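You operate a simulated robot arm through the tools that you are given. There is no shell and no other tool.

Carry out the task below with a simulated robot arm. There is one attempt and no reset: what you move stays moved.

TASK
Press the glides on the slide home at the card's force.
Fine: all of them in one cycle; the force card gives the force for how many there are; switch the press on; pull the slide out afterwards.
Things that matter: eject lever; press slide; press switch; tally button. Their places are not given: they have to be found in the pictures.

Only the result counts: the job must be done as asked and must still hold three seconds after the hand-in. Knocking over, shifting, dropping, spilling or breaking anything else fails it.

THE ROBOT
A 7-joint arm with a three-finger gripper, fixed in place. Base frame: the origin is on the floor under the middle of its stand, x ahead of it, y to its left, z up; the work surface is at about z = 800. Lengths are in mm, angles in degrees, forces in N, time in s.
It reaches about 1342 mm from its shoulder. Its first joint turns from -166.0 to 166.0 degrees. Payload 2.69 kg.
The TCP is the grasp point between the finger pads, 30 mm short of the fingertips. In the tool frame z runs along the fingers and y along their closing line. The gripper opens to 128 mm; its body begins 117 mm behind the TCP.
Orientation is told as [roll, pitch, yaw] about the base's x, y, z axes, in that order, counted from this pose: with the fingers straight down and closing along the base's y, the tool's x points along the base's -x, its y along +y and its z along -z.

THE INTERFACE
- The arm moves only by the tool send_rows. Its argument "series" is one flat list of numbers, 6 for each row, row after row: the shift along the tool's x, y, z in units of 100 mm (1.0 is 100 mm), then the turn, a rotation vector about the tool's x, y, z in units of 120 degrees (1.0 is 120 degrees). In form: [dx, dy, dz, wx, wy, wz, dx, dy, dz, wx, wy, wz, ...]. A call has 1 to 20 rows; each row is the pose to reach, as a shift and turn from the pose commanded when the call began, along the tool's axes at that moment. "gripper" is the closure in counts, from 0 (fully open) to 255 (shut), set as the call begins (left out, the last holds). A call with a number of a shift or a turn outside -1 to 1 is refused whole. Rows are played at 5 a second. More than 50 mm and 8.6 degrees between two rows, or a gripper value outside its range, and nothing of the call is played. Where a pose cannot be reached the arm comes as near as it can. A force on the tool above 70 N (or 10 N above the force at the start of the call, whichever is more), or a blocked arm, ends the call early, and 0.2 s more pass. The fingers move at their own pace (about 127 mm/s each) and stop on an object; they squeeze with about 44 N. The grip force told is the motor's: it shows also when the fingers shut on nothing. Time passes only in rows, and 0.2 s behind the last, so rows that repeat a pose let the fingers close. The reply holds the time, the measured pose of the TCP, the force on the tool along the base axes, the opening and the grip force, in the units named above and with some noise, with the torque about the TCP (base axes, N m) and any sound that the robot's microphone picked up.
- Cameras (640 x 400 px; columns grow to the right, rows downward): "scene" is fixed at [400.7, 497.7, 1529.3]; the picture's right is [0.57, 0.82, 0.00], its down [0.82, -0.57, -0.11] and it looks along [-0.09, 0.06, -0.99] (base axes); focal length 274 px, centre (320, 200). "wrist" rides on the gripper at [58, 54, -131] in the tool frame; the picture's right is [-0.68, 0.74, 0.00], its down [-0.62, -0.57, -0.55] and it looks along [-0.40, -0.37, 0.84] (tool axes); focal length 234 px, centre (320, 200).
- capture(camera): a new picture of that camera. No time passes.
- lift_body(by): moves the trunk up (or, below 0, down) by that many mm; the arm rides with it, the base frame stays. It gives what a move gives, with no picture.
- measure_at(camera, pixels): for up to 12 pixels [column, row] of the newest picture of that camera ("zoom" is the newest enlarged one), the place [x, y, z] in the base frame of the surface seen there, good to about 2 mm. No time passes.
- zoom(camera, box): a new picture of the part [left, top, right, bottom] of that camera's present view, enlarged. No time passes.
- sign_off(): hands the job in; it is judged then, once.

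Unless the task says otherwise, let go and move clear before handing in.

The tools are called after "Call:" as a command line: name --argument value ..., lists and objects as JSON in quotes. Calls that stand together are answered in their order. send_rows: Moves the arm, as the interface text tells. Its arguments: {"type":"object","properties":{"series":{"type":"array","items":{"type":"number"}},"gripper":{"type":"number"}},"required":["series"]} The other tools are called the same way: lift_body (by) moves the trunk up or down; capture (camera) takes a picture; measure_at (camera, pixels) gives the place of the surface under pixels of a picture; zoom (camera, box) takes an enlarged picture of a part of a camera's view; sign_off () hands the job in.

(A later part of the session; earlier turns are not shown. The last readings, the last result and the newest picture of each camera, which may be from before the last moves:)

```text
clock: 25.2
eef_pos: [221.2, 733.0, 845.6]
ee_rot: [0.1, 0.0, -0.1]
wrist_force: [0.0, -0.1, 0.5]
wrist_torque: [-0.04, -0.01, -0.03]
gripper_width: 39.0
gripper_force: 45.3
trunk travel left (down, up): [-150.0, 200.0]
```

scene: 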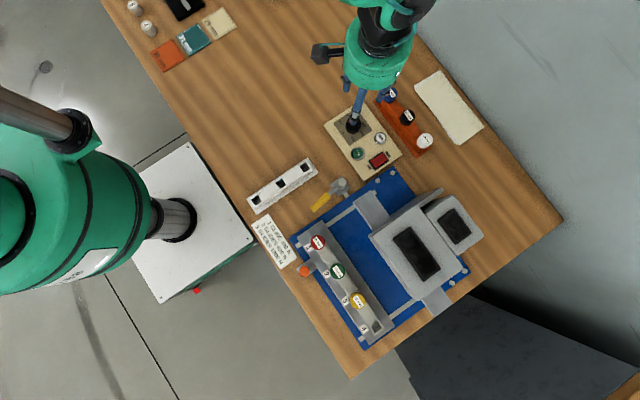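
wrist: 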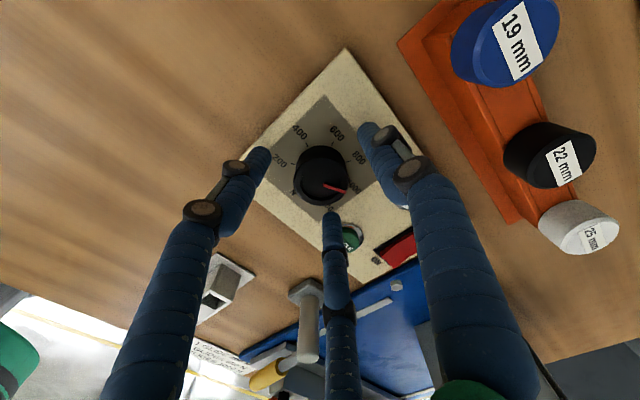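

It gripped cleanly with no side force. I'll turn 8.6° toward 1000.

Call:
send_rows --series '[0, 0, 0, 0, 0, 0.036, 0, 0, 0, 0, 0, 0.072, 0, 0, 0, 0, 0, 0.072]'

Call:
send_rows --series '[0, 0, 0, 0, 0, 0, 0, 0, 0, 0, 0, 0, 0, 0, 0, 0, 0, 0]' --gripper 110

Call:
send_rows --series '[0, 0, -0.3, 0, 0, 0, 0, 0, -0.6, 0, 0, 0, 0, 0, -0.9, 0, 0, 0, 0, 0, -1.0, 0, 0, 0]'

Call:
send_rows --series '[0, 0.3, 0, 0, 0, -0.036, 0, 0.6, 0, 0, 0, -0.072, 0, 0.9, 0, 0, 0, -0.072]'

Call:
zoom --camera "scene" --box '[337, 109, 367, 139]'

```text
clock: 26.0
eef_pos: [219.5, 732.7, 845.1]
ee_rot: [0.2, 0.0, -8.8]
wrist_force: [-3.9, -0.9, 8.2]
wrist_torque: [-0.28, 0.17, -0.03]
gripper_width: 38.7
gripper_force: 44.9
trunk travel left (down, up): [-150.0, 200.0]
```

```text
clock: 26.8
eef_pos: [219.8, 732.0, 844.5]
ee_rot: [0.1, 0.0, -8.9]
wrist_force: [0.3, 0.0, -0.1]
wrist_torque: [-0.02, 0.03, 0.0]
gripper_width: 73.0
gripper_force: 0.2
trunk travel left (down, up): [-150.0, 200.0]
```

```text
clock: 27.8
eef_pos: [220.4, 732.4, 948.6]
ee_rot: [0.1, 0.0, -8.7]
wrist_force: [-1.2, 0.4, -0.2]
wrist_torque: [0.02, 0.01, -0.02]
gripper_width: 72.7
gripper_force: 0.1
trunk travel left (down, up): [-150.0, 200.0]
```

```text
clock: 28.6
eef_pos: [231.7, 820.1, 946.5]
ee_rot: [0.1, 0.0, -0.1]
wrist_force: [-0.1, 0.8, -0.2]
wrist_torque: [0.02, 0.02, 0.0]
gripper_width: 72.8
gripper_force: 0.0
trunk travel left (down, up): [-150.0, 200.0]
```

```text
13.33 times, centred on (352, 124) of scene
```

zoom: 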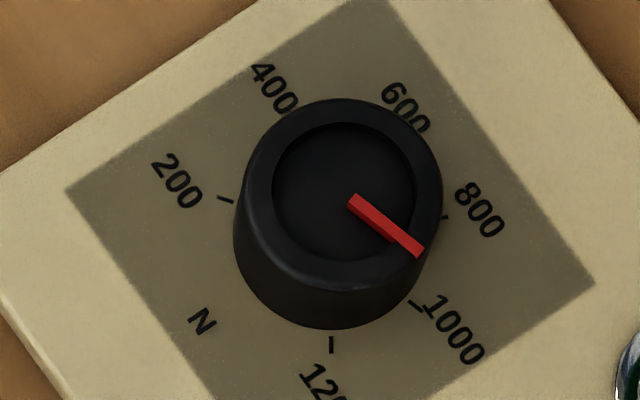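

The pointer now ray-casts to 18.6°, on the 1000 mark (about 997 N). Next is the slide: I'll rise and travel toward the orange knob at (461,411) for a close look.

Call:
send_rows --series '[-0.1, -0.2, -0.4, 0, 0, 0, -0.2, -0.4, -0.8, 0, 0, 0, -0.3, -0.7, -1.0, 0, 0, 0, -0.4, -1.0, -1.0, 0, 0, 0]' --gripper 200

Call:
send_rows --series '[-0.1, -0.35, -0.1, 0, 0, 0, -0.2, -0.7, -0.3, 0, 0, 0, -0.4, -1.0, -0.4, 0, 0, 0]'

Call:
send_rows --series '[-0.1, -0.35, 0, 0, 0, 0, -0.2, -0.7, 0, 0, 0, 0, -0.4, -1.0, 0, 0, 0, 0]'

Call:
send_rows --series '[-0.1, -0.35, 0, 0, 0, 0, -0.2, -0.7, 0, 0, 0, 0, -0.4, -0.8, 0, 0, 0, 0]'

Call:
capture --camera "wrist"

Call:
capture --camera "scene"

```text
clock: 29.6
eef_pos: [274.6, 721.3, 1042.4]
ee_rot: [0.1, 0.0, -0.2]
wrist_force: [0.5, 0.6, 0.0]
wrist_torque: [-0.03, 0.0, 0.0]
gripper_width: 27.4
gripper_force: 0.1
trunk travel left (down, up): [-150.0, 200.0]
```

```text
clock: 30.4
eef_pos: [313.5, 621.0, 1085.8]
ee_rot: [0.2, 0.0, -0.2]
wrist_force: [-0.4, -0.2, 1.0]
wrist_torque: [0.03, -0.02, -0.02]
gripper_width: 27.6
gripper_force: 0.0
trunk travel left (down, up): [-150.0, 200.0]
```

```text
clock: 31.2
eef_pos: [353.5, 521.7, 1083.5]
ee_rot: [0.1, 0.0, -0.1]
wrist_force: [-0.3, 0.3, 0.5]
wrist_torque: [0.0, -0.04, 0.02]
gripper_width: 27.6
gripper_force: 0.1
trunk travel left (down, up): [-150.0, 200.0]
```

```text
clock: 32.0
eef_pos: [394.5, 440.1, 1085.8]
ee_rot: [0.2, 0.0, -0.1]
wrist_force: [0.0, -0.9, 0.8]
wrist_torque: [0.04, 0.01, -0.05]
gripper_width: 27.6
gripper_force: 0.0
trunk travel left (down, up): [-150.0, 200.0]
```

```text
taken
```

wrist: 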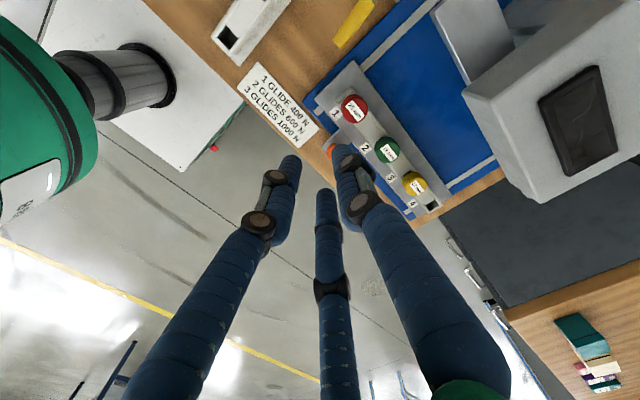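

```text
taken
```

scene: 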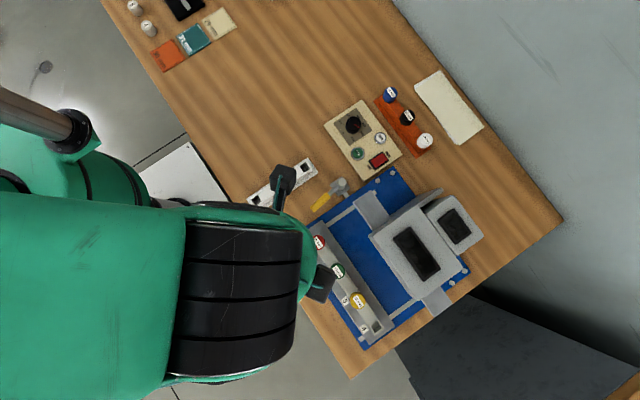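

The knob is at about (330,150), partly behind a finger. I'll tilt the hand by +40° roll and move to a point behind the knob on the −y side to look along the approach.

Call:
send_rows --series '[-0.1, -0.2, 0, -0.067, 0, 0, -0.2, -0.4, 0.1, -0.133, 0, 0, -0.3, -0.6, 0.2, -0.2, 0, 0, -0.4, -0.8, 0.3, -0.267, 0, 0, -0.6, -1.0, 0.4, -0.333, 0, 0]' --gripper 130

Call:
capture --camera "wrist"

Call:
capture --camera "scene"

```text
clock: 33.2
eef_pos: [456.2, 341.2, 1042.5]
ee_rot: [40.2, -0.1, -0.2]
wrist_force: [-0.3, 0.7, -0.3]
wrist_torque: [-0.05, -0.01, -0.05]
gripper_width: 62.6
gripper_force: 0.1
trunk travel left (down, up): [-150.0, 200.0]
```

```text
taken
```

wrist: 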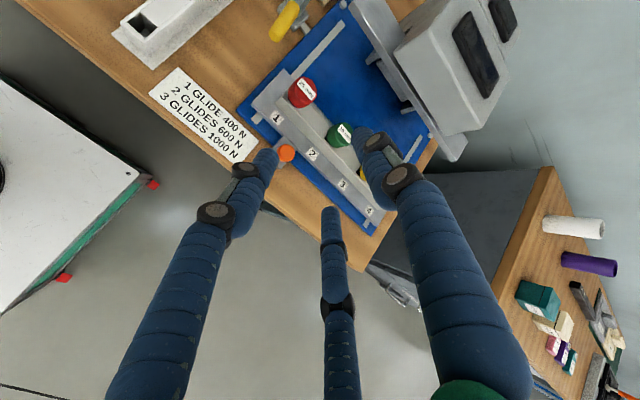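

```text
taken
```

scene: 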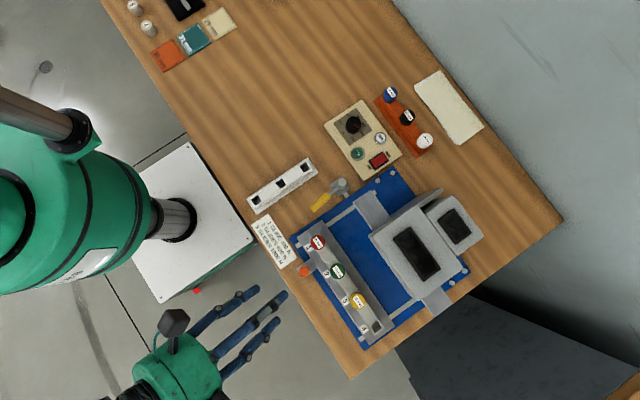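

Now the wrist view shows the knob at (286,153) and the ram plate with posts under the head. I'll zoom in on both.

Call:
zoom --camera "wrist" --box '[240, 60, 400, 220]'

Call:
zoom --camera "wrist" --box '[330, 0, 530, 170]'

Call:
zoom --camera "wrist" --box '[260, 130, 320, 180]'

```text
2.50 times, centred on (320, 140) of wrist
```

zoom: 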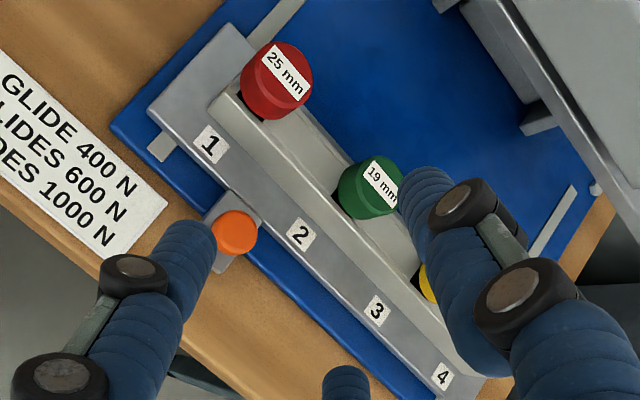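

```text
2.35 times, centred on (430, 85) of wrist
```

zoom: 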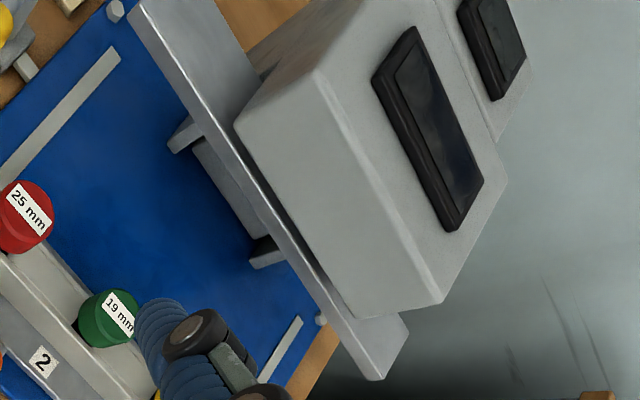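

```text
8.00 times, centred on (290, 155) of wrist
```

zoom: 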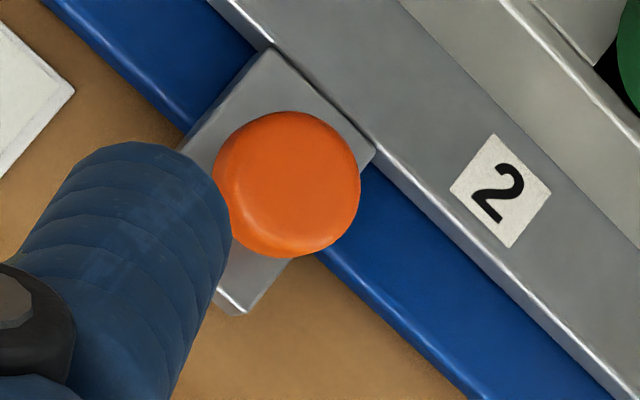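

Call:
measure_at --camera "zoom" --pixels '[[285, 165], [290, 115], [355, 185], [300, 250], [225, 215], [272, 60], [350, 150], [240, 300], [250, 90], [420, 190], [320, 260], [285, 240]]'

Call:
measure_at --camera "wrist" --pixels '[[402, 60], [410, 105], [376, 60], [390, 75], [405, 80], [440, 160], [350, 5], [420, 130], [395, 130], [430, 140], [460, 150], [302, 92]]'

```text
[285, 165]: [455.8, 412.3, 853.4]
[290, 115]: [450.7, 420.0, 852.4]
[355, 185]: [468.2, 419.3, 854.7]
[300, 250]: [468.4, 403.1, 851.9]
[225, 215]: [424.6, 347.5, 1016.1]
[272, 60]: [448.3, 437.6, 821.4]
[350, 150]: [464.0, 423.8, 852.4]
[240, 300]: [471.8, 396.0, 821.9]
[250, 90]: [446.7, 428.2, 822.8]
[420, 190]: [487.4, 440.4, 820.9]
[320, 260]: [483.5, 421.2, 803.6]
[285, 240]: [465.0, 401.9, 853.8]
```

```text
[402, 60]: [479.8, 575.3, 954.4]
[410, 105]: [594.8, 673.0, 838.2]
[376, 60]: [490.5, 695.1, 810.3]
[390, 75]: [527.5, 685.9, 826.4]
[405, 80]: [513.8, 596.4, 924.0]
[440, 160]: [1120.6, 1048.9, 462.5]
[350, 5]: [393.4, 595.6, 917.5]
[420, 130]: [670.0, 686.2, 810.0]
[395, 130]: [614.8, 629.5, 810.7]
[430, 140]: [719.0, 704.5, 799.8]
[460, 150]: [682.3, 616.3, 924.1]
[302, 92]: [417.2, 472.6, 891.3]
```

The knob is at (460,412), about 24 mm across with its top at z≈853, on a bracket at z≈822; the slide's stop beam is near y≈673, so the stroke is about 155 mm. I'll go to a pre-grasp point along the tilted approach axis.

Call:
send_rows --series '[-0.01, -0.25, 0.33, 0, 0, 0, -0.02, -0.5, 0.66, 0, 0, 0, -0.038, -0.73, 1.0, 0, 0, 0, -0.038, -0.73, 1.0, 0, 0, 0]'

Call:
capture --camera "wrist"

Call:
zoom --camera "scene" --box '[220, 220, 360, 360]'

```text
clock: 34.2
eef_pos: [459.6, 351.7, 921.3]
ee_rot: [40.1, 0.0, -0.1]
wrist_force: [1.0, 0.5, -0.2]
wrist_torque: [0.0, 0.0, 0.03]
gripper_width: 62.5
gripper_force: 0.0
trunk travel left (down, up): [-150.0, 200.0]
```

```text
taken
```

wrist: 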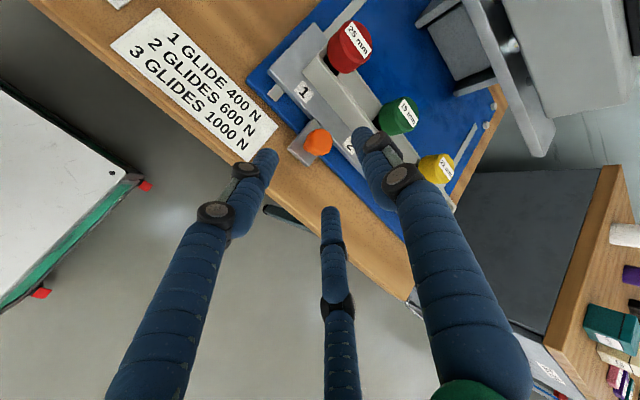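

```text
2.86 times, centred on (290, 290) of scene
```

zoom: 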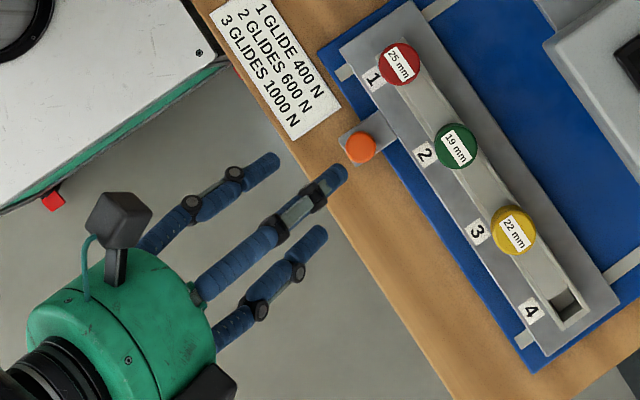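

The hand is lined up. I'll zoom in on the knob from this lower view for its shape and centre.

Call:
zoom --camera "wrist" --box '[280, 110, 360, 180]'

```text
5.71 times, centred on (320, 145) of wrist
```

zoom: 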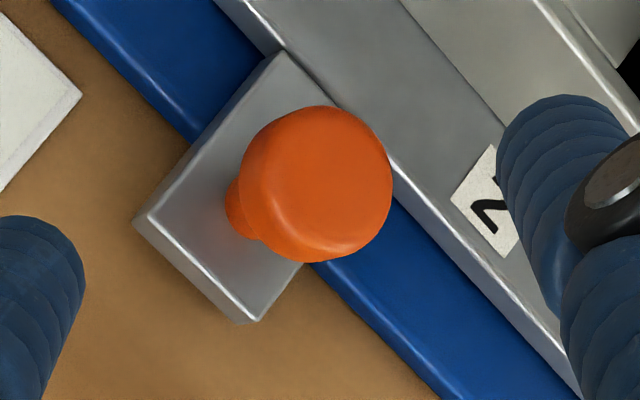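

Call:
measure_at --camera "zoom" --pixels '[[320, 160], [320, 110], [385, 180], [320, 257], [245, 180], [255, 225], [240, 225], [300, 230], [160, 215], [245, 310], [275, 60], [370, 230]]'

```text
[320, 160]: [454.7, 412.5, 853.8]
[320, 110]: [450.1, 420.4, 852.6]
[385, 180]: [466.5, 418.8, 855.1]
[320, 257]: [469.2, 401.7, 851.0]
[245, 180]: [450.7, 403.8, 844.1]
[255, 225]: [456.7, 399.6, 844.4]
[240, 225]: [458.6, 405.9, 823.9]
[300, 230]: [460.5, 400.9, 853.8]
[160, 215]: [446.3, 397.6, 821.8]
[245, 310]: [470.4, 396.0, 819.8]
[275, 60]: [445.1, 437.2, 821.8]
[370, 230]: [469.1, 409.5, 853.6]
```

The knob's mushroom head spans z≈840–854, centred at (459.5,412). I'll advance 82 mm along the approach axis with the fingers open.

Call:
send_rows --series '[0, -0.01, 0.25, 0, 0, 0, 0, -0.017, 0.5, 0, 0, 0, 0, -0.017, 0.7, 0, 0, 0, 0, -0.017, 0.817, 0, 0, 0, 0, -0.017, 0.817, 0, 0, 0]'

Call:
capture --camera "wrist"

Call:
zoom --camera "scene" --box '[260, 220, 360, 320]'

```text
clock: 35.4
eef_pos: [458.9, 401.8, 857.0]
ee_rot: [40.2, 0.0, -0.1]
wrist_force: [-0.1, -0.7, 0.4]
wrist_torque: [-0.04, 0.01, -0.03]
gripper_width: 62.5
gripper_force: 0.0
trunk travel left (down, up): [-150.0, 200.0]
```

```text
taken
```

wrist: 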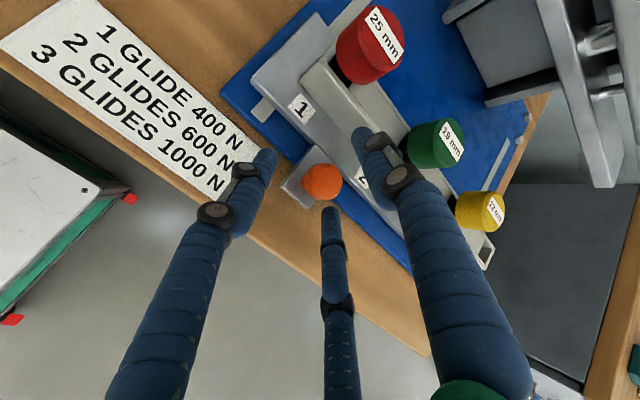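

```text
4.00 times, centred on (310, 270) of scene
```

zoom: 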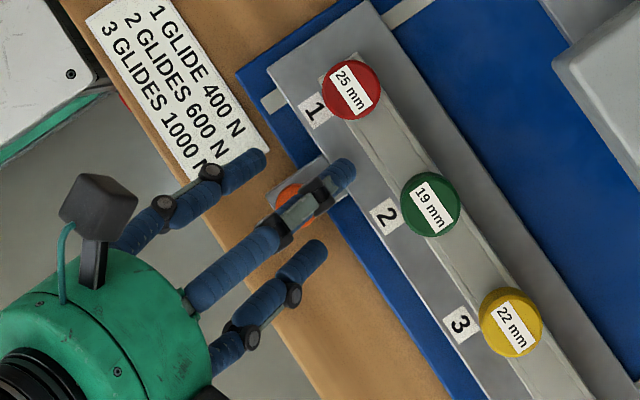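

The knob is inside the three fingers, and the left fingertip is above the card's edge but not touching. I'll close.

Call:
send_rows --series '[0, 0, 0, 0, 0, 0, 0, 0, 0, 0, 0, 0, 0, 0, 0, 0, 0, 0, 0, 0, 0, 0, 0, 0]' --gripper 255

Call:
capture --camera "wrist"

Call:
zoom --camera "scene" --box '[260, 220, 360, 320]'

```text
clock: 36.4
eef_pos: [460.1, 401.0, 858.2]
ee_rot: [40.2, -0.1, -0.2]
wrist_force: [18.9, 8.3, 1.6]
wrist_torque: [0.2, -0.37, -0.34]
gripper_width: 25.3
gripper_force: 45.0
trunk travel left (down, up): [-150.0, 200.0]
```

```text
taken
```

wrist: 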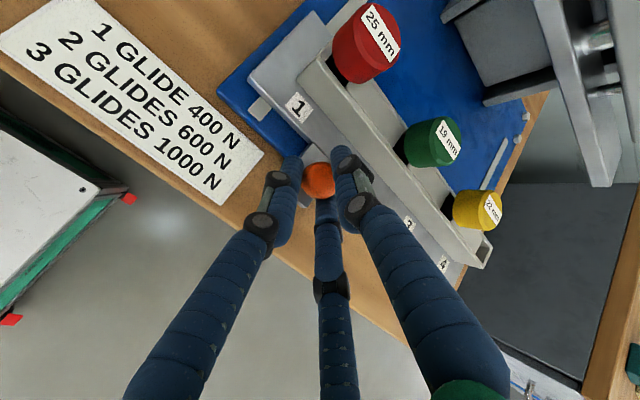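

```text
4.00 times, centred on (310, 270) of scene
```

zoom: 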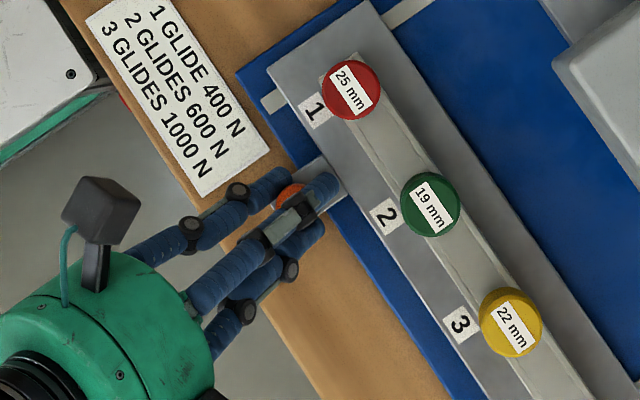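

The knob is gripped at 25 mm. I'll ease 1.5 mm toward +x and start pushing the slide in +y slowly, 30 mm first.

Call:
send_rows --series '[-0.015, 0, 0, 0, 0, 0, -0.015, 0.0383, 0.0322, 0, 0, 0, -0.015, 0.0765, 0.0644, 0, 0, 0, -0.015, 0.1148, 0.0966, 0, 0, 0, -0.015, 0.153, 0.1288, 0, 0, 0, -0.015, 0.191, 0.161, 0, 0, 0, -0.015, 0.2295, 0.193, 0, 0, 0]'

Call:
capture --camera "wrist"

Call:
zoom --camera "scene" --box '[260, 200, 420, 340]'

```text
clock: 38.0
eef_pos: [460.1, 431.3, 858.5]
ee_rot: [40.3, -0.1, -0.2]
wrist_force: [22.5, 0.4, 26.4]
wrist_torque: [0.2, -0.5, -0.39]
gripper_width: 25.1
gripper_force: 44.8
trunk travel left (down, up): [-150.0, 200.0]
```

```text
taken
```

wrist: 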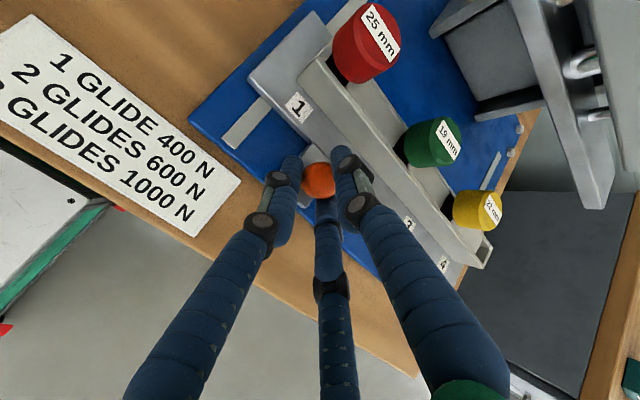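

```text
2.86 times, centred on (340, 270) of scene
```

zoom: 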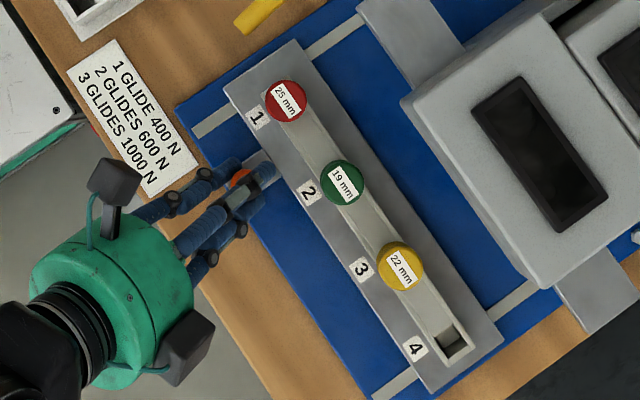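

The slide follows and the glides stay upright; some side load has built up (x 22 N, z 26 N). I'll relieve it a little and continue another 60 mm.

Call:
send_rows --series '[-0.012, 0.0064, -0.0077, 0, 0, 0, -0.012, 0.0523, 0.0309, 0, 0, 0, -0.012, 0.0982, 0.0696, 0, 0, 0, -0.012, 0.1441, 0.1082, 0, 0, 0, -0.012, 0.19, 0.1469, 0, 0, 0, -0.012, 0.2359, 0.1855, 0, 0, 0, -0.012, 0.2818, 0.2241, 0, 0, 0, -0.012, 0.3277, 0.2628, 0, 0, 0, -0.012, 0.3736, 0.3014, 0, 0, 0, -0.012, 0.4195, 0.3401, 0, 0, 0, -0.012, 0.4654, 0.3787, 0, 0, 0]'

Call:
capture --camera "wrist"

Call:
zoom --camera "scene" --box '[260, 200, 420, 340]'

```text
clock: 40.4
eef_pos: [460.0, 489.7, 857.0]
ee_rot: [40.2, 0.0, 0.0]
wrist_force: [3.1, 2.2, 29.8]
wrist_torque: [0.45, 0.0, 0.06]
gripper_width: 25.1
gripper_force: 45.0
trunk travel left (down, up): [-150.0, 200.0]
```

```text
taken
```

wrist: 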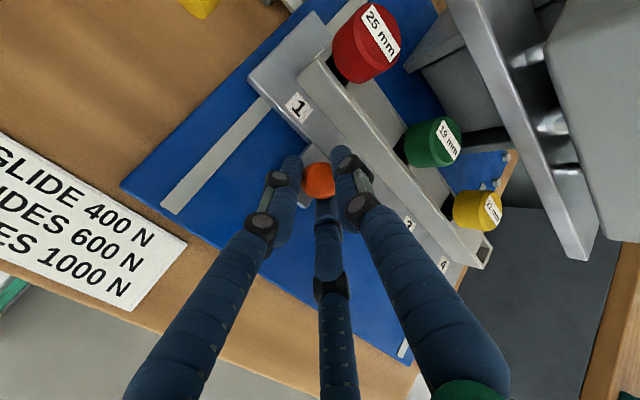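

```text
2.86 times, centred on (340, 270) of scene
```

zoom: 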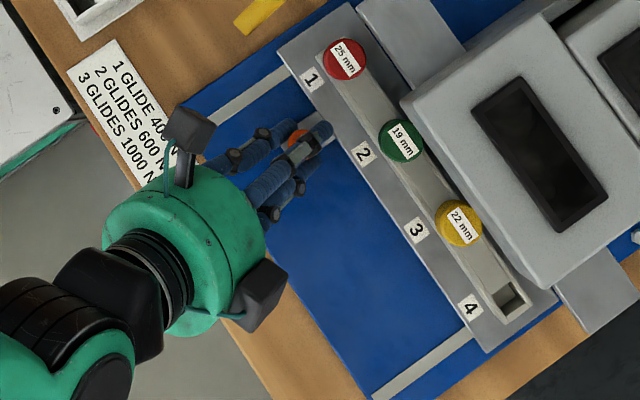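

The slide is in by about 88 mm with glides upright. I'll continue with 42 mm more, relieving the vertical load by 1.5 mm.

Call:
send_rows --series '[0, 0.0097, -0.0115, 0, 0, 0, 0, 0.0556, 0.0271, 0, 0, 0, 0, 0.1015, 0.0658, 0, 0, 0, 0, 0.1474, 0.1044, 0, 0, 0, 0, 0.1933, 0.1431, 0, 0, 0, 0, 0.2392, 0.1817, 0, 0, 0, 0, 0.2851, 0.2203, 0, 0, 0, 0, 0.331, 0.259, 0, 0, 0]'

Call:
capture --camera "wrist"

Call:
zoom --camera "scene" --box '[280, 190, 440, 330]'

```text
clock: 42.2
eef_pos: [460.2, 531.6, 856.9]
ee_rot: [39.9, 0.1, -0.2]
wrist_force: [12.7, 0.7, -12.1]
wrist_torque: [-0.18, -0.42, -0.41]
gripper_width: 25.3
gripper_force: 45.1
trunk travel left (down, up): [-150.0, 200.0]
```

```text
taken
```

wrist: 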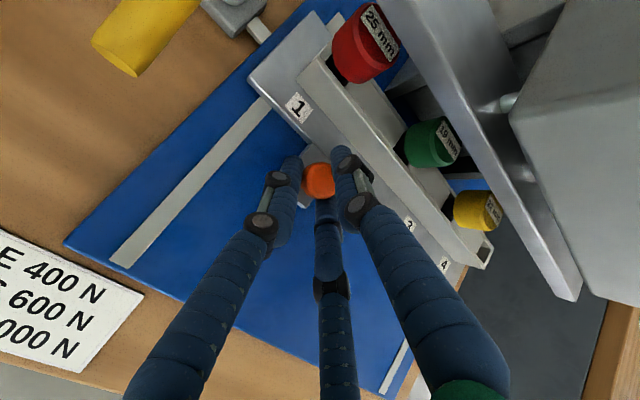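

```text
2.86 times, centred on (360, 260) of scene
```

zoom: 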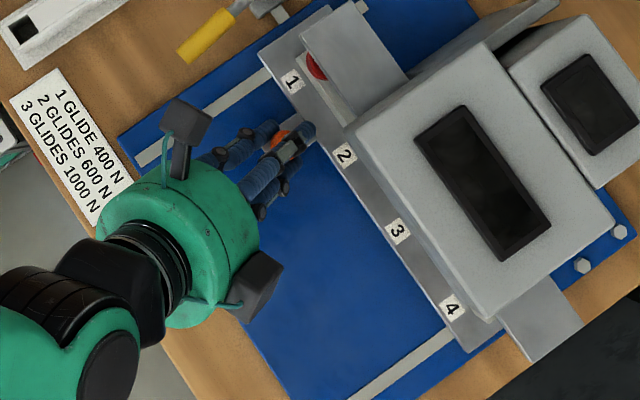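

The slide has travelled about 130 mm; the ram plate spans y≈592–640 (centre ≈616), so the glides are nearly under it. I'll push on in 2 mm steps and watch for the stop.

Call:
send_rows --series '[0, 0.0153, 0.0129, 0, 0, 0, 0, 0.0306, 0.0258, 0, 0, 0, 0, 0.0459, 0.0386, 0, 0, 0, 0, 0.0612, 0.0515, 0, 0, 0]'

```text
clock: 43.2
eef_pos: [459.3, 540.6, 858.3]
ee_rot: [40.0, 0.1, 0.0]
wrist_force: [7.4, 3.0, -17.7]
wrist_torque: [-0.02, 0.03, 0.02]
gripper_width: 25.1
gripper_force: 45.4
trunk travel left (down, up): [-150.0, 200.0]
```

There is no stop yet at about 139 mm of travel. I'll check the view and continue slowly.

Call:
send_rows --series '[0, 0.0153, 0.0129, 0, 0, 0, 0, 0.0306, 0.0258, 0, 0, 0, 0, 0.0459, 0.0386, 0, 0, 0, 0, 0.0612, 0.0515, 0, 0, 0]'

Call:
capture --camera "wrist"

Call:
capture --camera "scene"

```text
clock: 44.2
eef_pos: [459.1, 543.1, 856.8]
ee_rot: [39.8, 0.1, -0.2]
wrist_force: [1.7, -55.8, -8.0]
wrist_torque: [-0.84, -0.01, -0.02]
gripper_width: 24.8
gripper_force: 45.1
trunk travel left (down, up): [-150.0, 200.0]
```

```text
taken
```

wrist: 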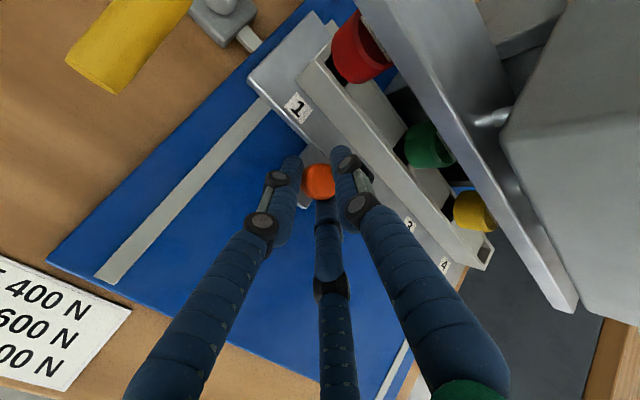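

```text
taken
```

scene: 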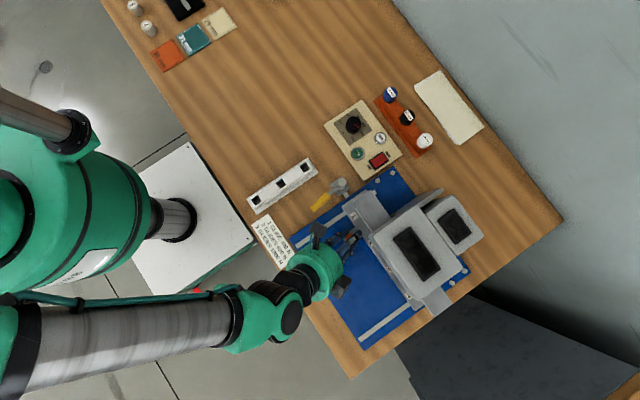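

A −56 N reaction at y=543 shows the slide is against its stop, and the glides are under the ram plate. I'll relax the push, release, and back out along the approach axis.

Call:
send_rows --series '[0, -0.03, -0.025, 0, 0, 0, 0, -0.034, -0.029, 0, 0, 0]'

Call:
send_rows --series '[0, 0, 0, 0, 0, 0, 0, 0, 0, 0, 0, 0, 0, 0, 0, 0, 0, 0]' --gripper 150

Call:
zoom --camera "wrist" --box '[240, 60, 400, 220]'

```text
clock: 44.8
eef_pos: [459.5, 543.0, 857.4]
ee_rot: [40.0, 0.2, 0.0]
wrist_force: [-5.5, -16.3, -32.0]
wrist_torque: [0.07, 0.08, -0.02]
gripper_width: 25.3
gripper_force: 44.9
trunk travel left (down, up): [-150.0, 200.0]
```

```text
clock: 45.6
eef_pos: [462.2, 543.6, 859.8]
ee_rot: [40.1, 0.0, -0.1]
wrist_force: [0.2, -0.1, -0.4]
wrist_torque: [0.03, -0.01, 0.01]
gripper_width: 52.8
gripper_force: 0.1
trunk travel left (down, up): [-150.0, 200.0]
```

```text
2.50 times, centred on (320, 140) of wrist
```

zoom: 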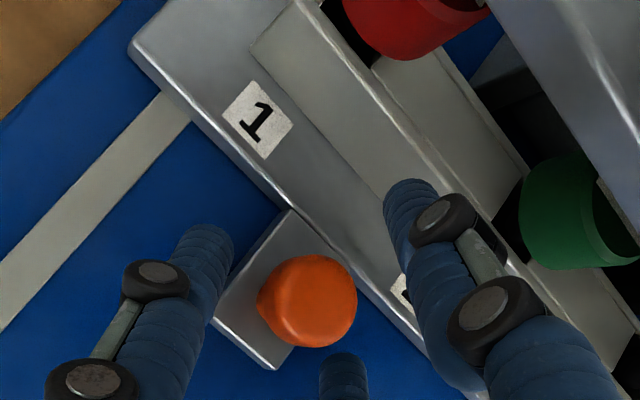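

It is released with no force left. I'll retreat 100 mm along the tool axis and look at the slide position.

Call:
send_rows --series '[0, 0, -0.25, 0, 0, 0, 0, 0, -0.5, 0, 0, 0, 0, 0, -0.75, 0, 0, 0, 0, 0, -1.0, 0, 0, 0]'

Call:
capture --camera "wrist"

Call:
zoom --camera "wrist" --box '[250, 0, 490, 190]'

```text
clock: 46.6
eef_pos: [460.4, 479.1, 933.8]
ee_rot: [40.1, 0.0, -0.1]
wrist_force: [-0.1, -0.9, -0.8]
wrist_torque: [0.01, -0.01, 0.04]
gripper_width: 52.6
gripper_force: 0.1
trunk travel left (down, up): [-150.0, 200.0]
```

```text
taken
```

wrist: 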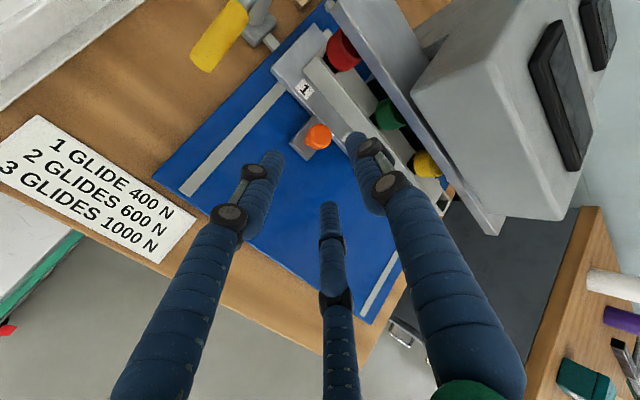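

```text
2.11 times, centred on (370, 95) of wrist
```

zoom: 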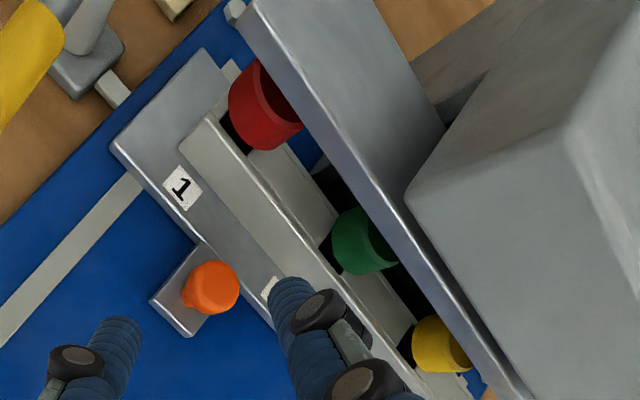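

The glides are under the ram plate. I'll measure where the knob and slide now sit.

Call:
measure_at --camera "wrist" --pixels '[[318, 136], [303, 90], [340, 45], [380, 115], [425, 160], [345, 10], [490, 225]]'

```text
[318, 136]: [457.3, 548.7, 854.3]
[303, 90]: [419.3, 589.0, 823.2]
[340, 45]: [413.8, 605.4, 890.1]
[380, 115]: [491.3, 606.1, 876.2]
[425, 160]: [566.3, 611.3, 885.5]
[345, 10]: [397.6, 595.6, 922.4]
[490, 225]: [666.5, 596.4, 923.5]
```

The slide's knob is at y≈549 and the glides at y≈606–616, under the plate. Now I'll go to the switch: rise and level the hand first, with the fingers shut.

Call:
send_rows --series '[0, 0.167, -0.2, 0.0667, 0, 0, 0, 0.334, -0.4, 0.1333, 0, 0, 0, 0.5, -0.6, 0.2, 0, 0, 0, 0.668, -0.8, 0.2667, 0, 0, 0, 0.836, -0.996, 0.3333, 0, 0]' --gripper 255

```text
clock: 47.8
eef_pos: [461.9, 479.5, 1065.2]
ee_rot: [-0.1, 0.1, 0.0]
wrist_force: [-0.2, 0.1, 0.2]
wrist_torque: [0.05, -0.01, 0.02]
gripper_width: 1.9
gripper_force: 31.5
trunk travel left (down, up): [-150.0, 200.0]
```

I'll travel over to the panel at z≈1065 and tilt to roll −30° so the single thumb finger leads.

Call:
send_rows --series '[0.2, 0.3, 0, 0, 0, 0, 0.4, 0.65, 0, 0, 0, 0, 0.6, 1.0, 0, 0, 0, 0]'

Call:
send_rows --series '[0.2, 0.3, 0, 0, 0, 0, 0.4, 0.65, 0, 0, 0, 0, 0.65, 1.0, 0, 0, 0, 0]'

Call:
send_rows --series '[0, 0.15, 0.1, 0.06, 0, 0, 0, 0.35, 0.25, 0.12, 0, 0, 0, 0.55, 0.4, 0.18, 0, 0, 0, 0.7, 0.6, 0.25, 0, 0]'

Call:
capture --camera "wrist"

Call:
capture --camera "scene"

```text
clock: 48.6
eef_pos: [403.8, 577.2, 1063.3]
ee_rot: [0.1, 0.0, -0.1]
wrist_force: [-0.5, -0.3, -0.2]
wrist_torque: [-0.02, 0.0, 0.02]
gripper_width: 2.1
gripper_force: 31.2
trunk travel left (down, up): [-150.0, 200.0]
```

```text
clock: 49.4
eef_pos: [333.6, 678.9, 1063.8]
ee_rot: [0.1, 0.0, -0.1]
wrist_force: [0.0, 0.3, -0.3]
wrist_torque: [0.0, 0.02, -0.02]
gripper_width: 2.1
gripper_force: 31.7
trunk travel left (down, up): [-150.0, 200.0]
```

```text
clock: 50.4
eef_pos: [336.1, 752.9, 1006.8]
ee_rot: [-30.0, 0.0, -0.1]
wrist_force: [0.6, -0.3, 1.0]
wrist_torque: [0.11, 0.01, 0.0]
gripper_width: 2.2
gripper_force: 31.5
trunk travel left (down, up): [-150.0, 200.0]
```

```text
taken
```

wrist: 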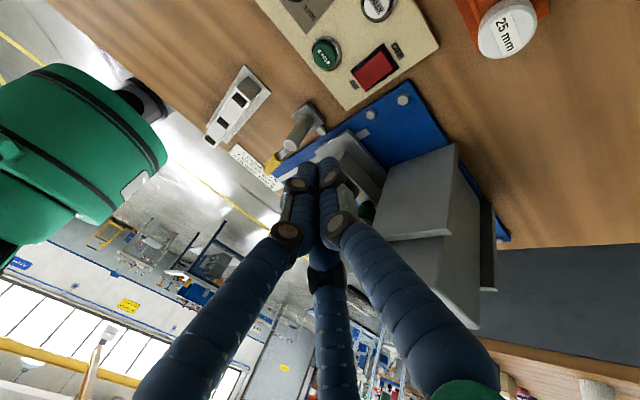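

```text
taken
```

scene: 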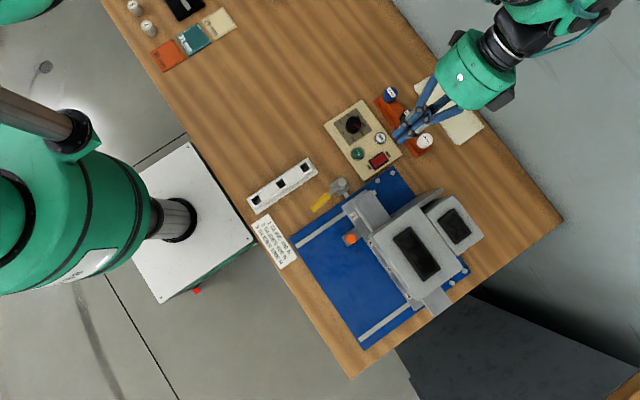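

The hand is over the panel side. I'll zoom in on the fingertips from the scene camera to see where they actually are relative to the TCP.

Call:
zoom --camera "scene" --box '[370, 90, 450, 170]'

Call:
zoom --camera "wrist" --box '[270, 140, 370, 240]'

```text
5.00 times, centred on (410, 130) of scene
```

zoom: 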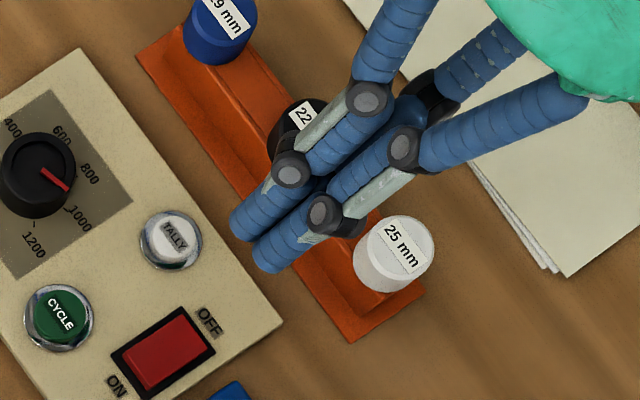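

```text
4.00 times, centred on (320, 190) of wrist
```

zoom: 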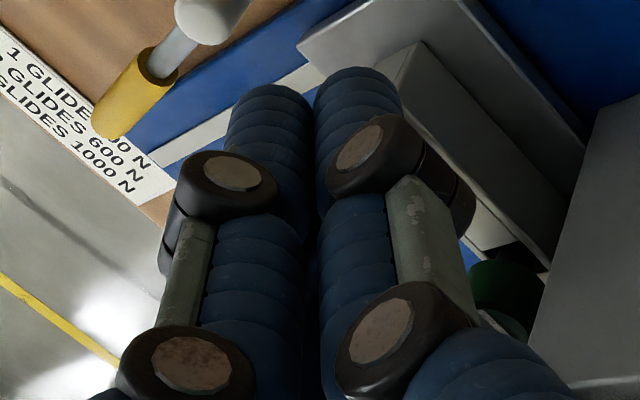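

Call:
measure_at --camera "wrist" --pixels '[[303, 166], [326, 162], [315, 172], [333, 160], [296, 168], [330, 200]]'

Call:
zoom --camera "scene" --box '[390, 110, 430, 150]'

Call:
measure_at --camera "zoom" --pixels '[[160, 265], [200, 335], [230, 300], [185, 245], [240, 330], [210, 345], [150, 275], [260, 260]]'

```text
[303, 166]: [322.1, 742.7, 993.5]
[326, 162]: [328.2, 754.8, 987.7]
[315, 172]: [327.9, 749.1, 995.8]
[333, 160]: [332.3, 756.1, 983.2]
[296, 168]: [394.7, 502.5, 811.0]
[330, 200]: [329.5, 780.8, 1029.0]
```

```text
10.00 times, centred on (410, 130) of scene
```

zoom: 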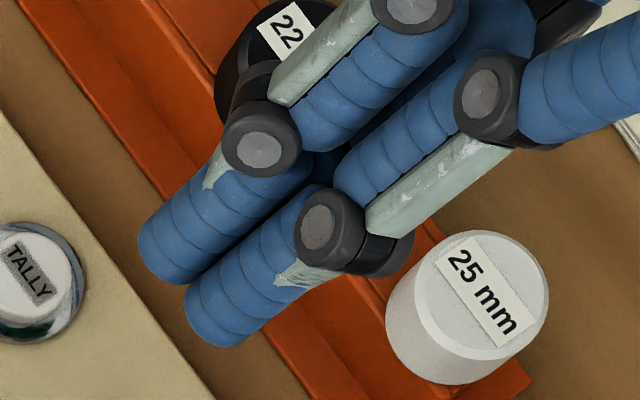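

```text
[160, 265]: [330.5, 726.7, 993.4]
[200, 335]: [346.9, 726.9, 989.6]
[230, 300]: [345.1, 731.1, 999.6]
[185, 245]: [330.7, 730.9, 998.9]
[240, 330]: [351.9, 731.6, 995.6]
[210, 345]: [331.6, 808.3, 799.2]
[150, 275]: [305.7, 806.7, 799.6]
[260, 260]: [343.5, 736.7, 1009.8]
```

The thumb tip is the lowest point, about 31 mm below and 4 mm toward −y from the TCP. I'll descend so it hovers above the ON end of the rocker at (337,714).

Call:
send_rows --series '[-0.012, 0.1, 0.33, 0, 0, 0, -0.012, 0.2, 0.66, 0, 0, 0, -0.012, 0.28, 1.0, 0, 0, 0]'

Call:
send_rows --series '[0, 0.05, 0.18, 0, 0, 0, 0, 0.1, 0.35, 0, 0, 0, 0, 0.1, 0.35, 0, 0, 0]'

Call:
zoom --camera "scene" --box '[340, 115, 420, 195]'

Call:
capture --camera "wrist"

```text
clock: 51.2
eef_pos: [339.7, 722.7, 905.5]
ee_rot: [-30.0, 0.0, -0.1]
wrist_force: [-0.4, 0.8, -0.5]
wrist_torque: [-0.01, 0.0, -0.01]
gripper_width: 2.0
gripper_force: 31.2
trunk travel left (down, up): [-150.0, 200.0]
```

```text
clock: 52.0
eef_pos: [338.9, 714.8, 869.4]
ee_rot: [-29.9, 0.0, 0.0]
wrist_force: [0.5, -0.2, 0.5]
wrist_torque: [0.0, 0.0, 0.01]
gripper_width: 1.9
gripper_force: 31.7
trunk travel left (down, up): [-150.0, 200.0]
```

```text
5.00 times, centred on (380, 155) of scene
```

zoom: 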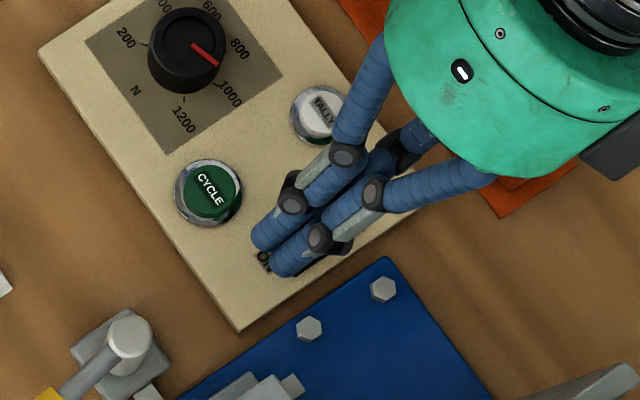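

```text
taken
```

wrist: 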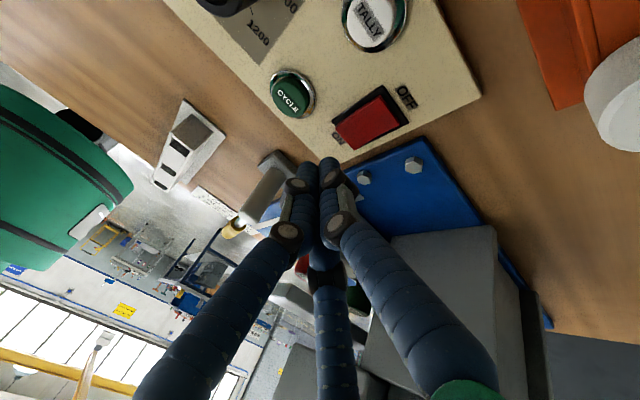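

The rocker spans y≈712–754 with its ON end at about (340,712). I'd better land at y≈719, so I'll check the geometry in the wrist zoom before pressing.

Call:
zoom --camera "wrist" --box '[290, 70, 430, 210]'

```text
2.86 times, centred on (360, 140) of wrist
```

zoom: 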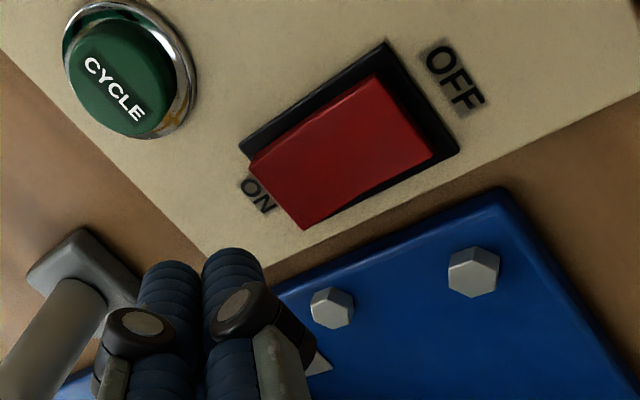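

Call:
measure_at --camera "zoom" --pixels '[[275, 190], [258, 168], [300, 222], [404, 115], [340, 150], [380, 85], [425, 155], [250, 150], [330, 215], [120, 75], [232, 255], [245, 265]]'

```text
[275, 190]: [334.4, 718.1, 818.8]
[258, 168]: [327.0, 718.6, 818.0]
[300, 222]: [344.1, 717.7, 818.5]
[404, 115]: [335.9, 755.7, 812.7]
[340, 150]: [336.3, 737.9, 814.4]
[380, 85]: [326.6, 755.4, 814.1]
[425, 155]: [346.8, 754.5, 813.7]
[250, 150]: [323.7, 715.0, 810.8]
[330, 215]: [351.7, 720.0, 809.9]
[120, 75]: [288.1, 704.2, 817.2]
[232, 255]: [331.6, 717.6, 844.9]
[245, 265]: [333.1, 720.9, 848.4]
```

In the hand's own frame the rocker's ON edge is at y≈717, z≈819 with x centre ≈336.5. I'll shift +10 mm in y and descend in steps onto it.

Call:
send_rows --series '[0.02, 0.0866, -0.05, 0, 0, 0, 0.02, 0.1216, 0.0106, 0, 0, 0, 0.02, 0.1566, 0.0712, 0, 0, 0, 0.02, 0.1566, 0.0712, 0, 0, 0]'

Call:
zoom --camera "wrist" --box '[290, 90, 410, 210]'

Call:
zoom --camera "scene" --box '[350, 135, 410, 195]'

```text
clock: 53.0
eef_pos: [334.8, 725.6, 854.3]
ee_rot: [-29.9, 0.1, -0.1]
wrist_force: [0.5, 0.2, 0.0]
wrist_torque: [-0.01, -0.03, 0.0]
gripper_width: 2.1
gripper_force: 31.2
trunk travel left (down, up): [-150.0, 200.0]
```

```text
3.33 times, centred on (350, 150) of wrist
```

zoom: 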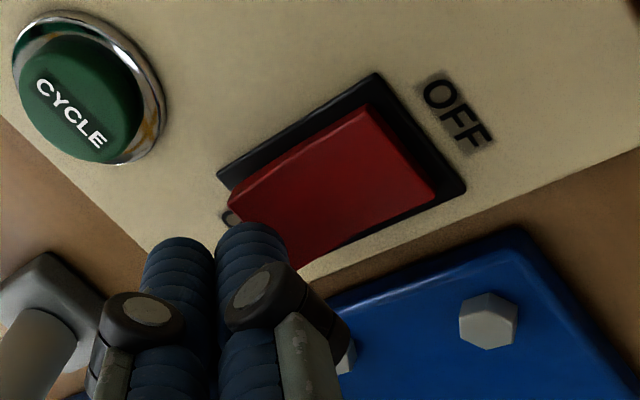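

```text
6.67 times, centred on (380, 165) of scene
```

zoom: 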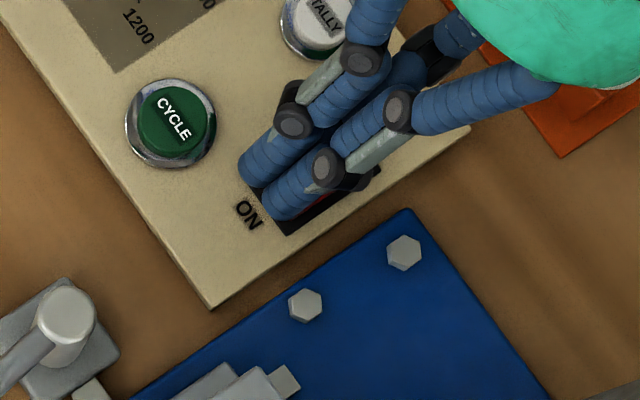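

The thumb is over the rocker's ON end. I'll press down in 2 mm steps and watch the force.

Call:
send_rows --series '[-0.015, 0.01, 0.0173, 0, 0, 0, -0.015, 0.02, 0.0346, 0, 0, 0, -0.015, 0.03, 0.052, 0, 0, 0, -0.015, 0.04, 0.0693, 0, 0, 0]'

Call:
zoom --camera "wrist" --box '[290, 90, 410, 210]'

```text
clock: 54.0
eef_pos: [336.9, 724.8, 848.1]
ee_rot: [-29.8, 0.0, -0.1]
wrist_force: [-0.1, 0.2, 0.1]
wrist_torque: [-0.01, -0.02, -0.01]
gripper_width: 2.0
gripper_force: 31.5
trunk travel left (down, up): [-150.0, 200.0]
```

```text
3.33 times, centred on (350, 150) of wrist
```

zoom: 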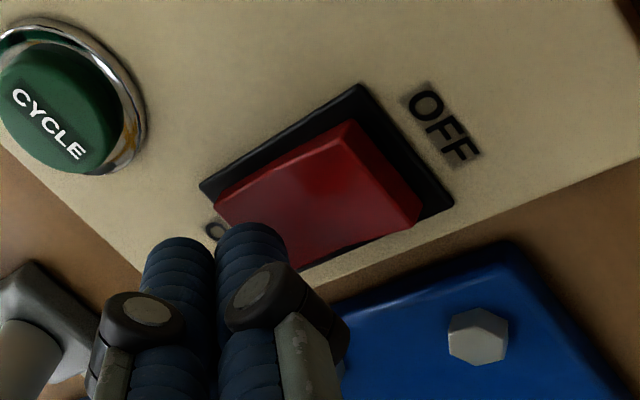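

The rocker's OFF end face looks more visible now but the force is still zero. I'll measure the heights to see whether it has tipped.

Call:
measure_at --camera "zoom" --pixels '[[340, 130], [395, 215], [365, 175], [300, 180], [235, 205], [295, 245], [380, 190], [400, 200]]'

```text
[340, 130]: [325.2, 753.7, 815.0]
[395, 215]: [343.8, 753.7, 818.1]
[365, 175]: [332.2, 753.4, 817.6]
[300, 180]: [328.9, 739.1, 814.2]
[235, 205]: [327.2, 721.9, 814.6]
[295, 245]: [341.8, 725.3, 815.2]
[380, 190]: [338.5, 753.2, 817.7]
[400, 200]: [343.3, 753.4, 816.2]
```

The OFF end rose from about 813 to 817.6 and the ON end dropped, so it is tipping. I'll press a few mm more to be sure it is fully over.

Call:
send_rows --series '[0, 0.01, 0.0173, 0, 0, 0, 0, 0.02, 0.0346, 0, 0, 0, 0, 0.03, 0.052, 0, 0, 0]'

```text
clock: 54.8
eef_pos: [336.6, 725.4, 847.2]
ee_rot: [-29.7, -0.1, -0.1]
wrist_force: [-7.2, -11.6, 42.3]
wrist_torque: [-0.33, 0.25, -0.09]
gripper_width: 2.2
gripper_force: 31.3
trunk travel left (down, up): [-150.0, 200.0]
```

There is 42 N at the bottom, so the rocker is fully pressed. I'll lift off and check it.

Call:
send_rows --series '[0, -0.05, -0.0866, 0, 0, 0, 0, -0.15, -0.26, 0, 0, 0, 0, -0.25, -0.433, 0, 0, 0]'

Call:
capture --camera "wrist"

Call:
zoom --camera "wrist" --box '[260, 60, 420, 200]'

Call:
zoom --camera "scene" --box '[320, 95, 410, 185]'

```text
clock: 55.6
eef_pos: [335.2, 726.6, 892.6]
ee_rot: [-29.9, 0.0, -0.1]
wrist_force: [0.0, 0.5, 1.1]
wrist_torque: [-0.01, 0.03, 0.0]
gripper_width: 2.1
gripper_force: 32.2
trunk travel left (down, up): [-150.0, 200.0]
```

```text
taken
```

wrist: 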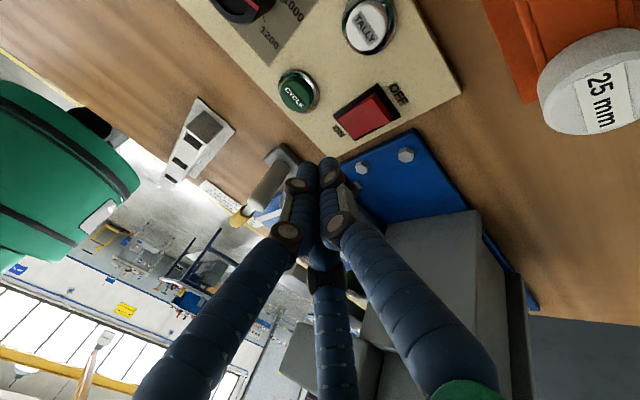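

```text
2.86 times, centred on (340, 130) of wrist
```

zoom: 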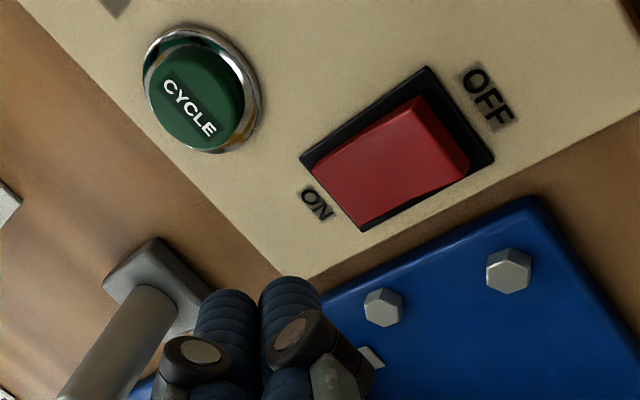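

```text
4.44 times, centred on (365, 140) of scene
```

zoom: 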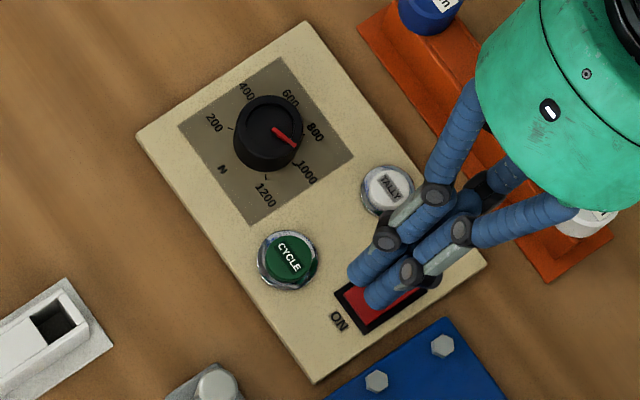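

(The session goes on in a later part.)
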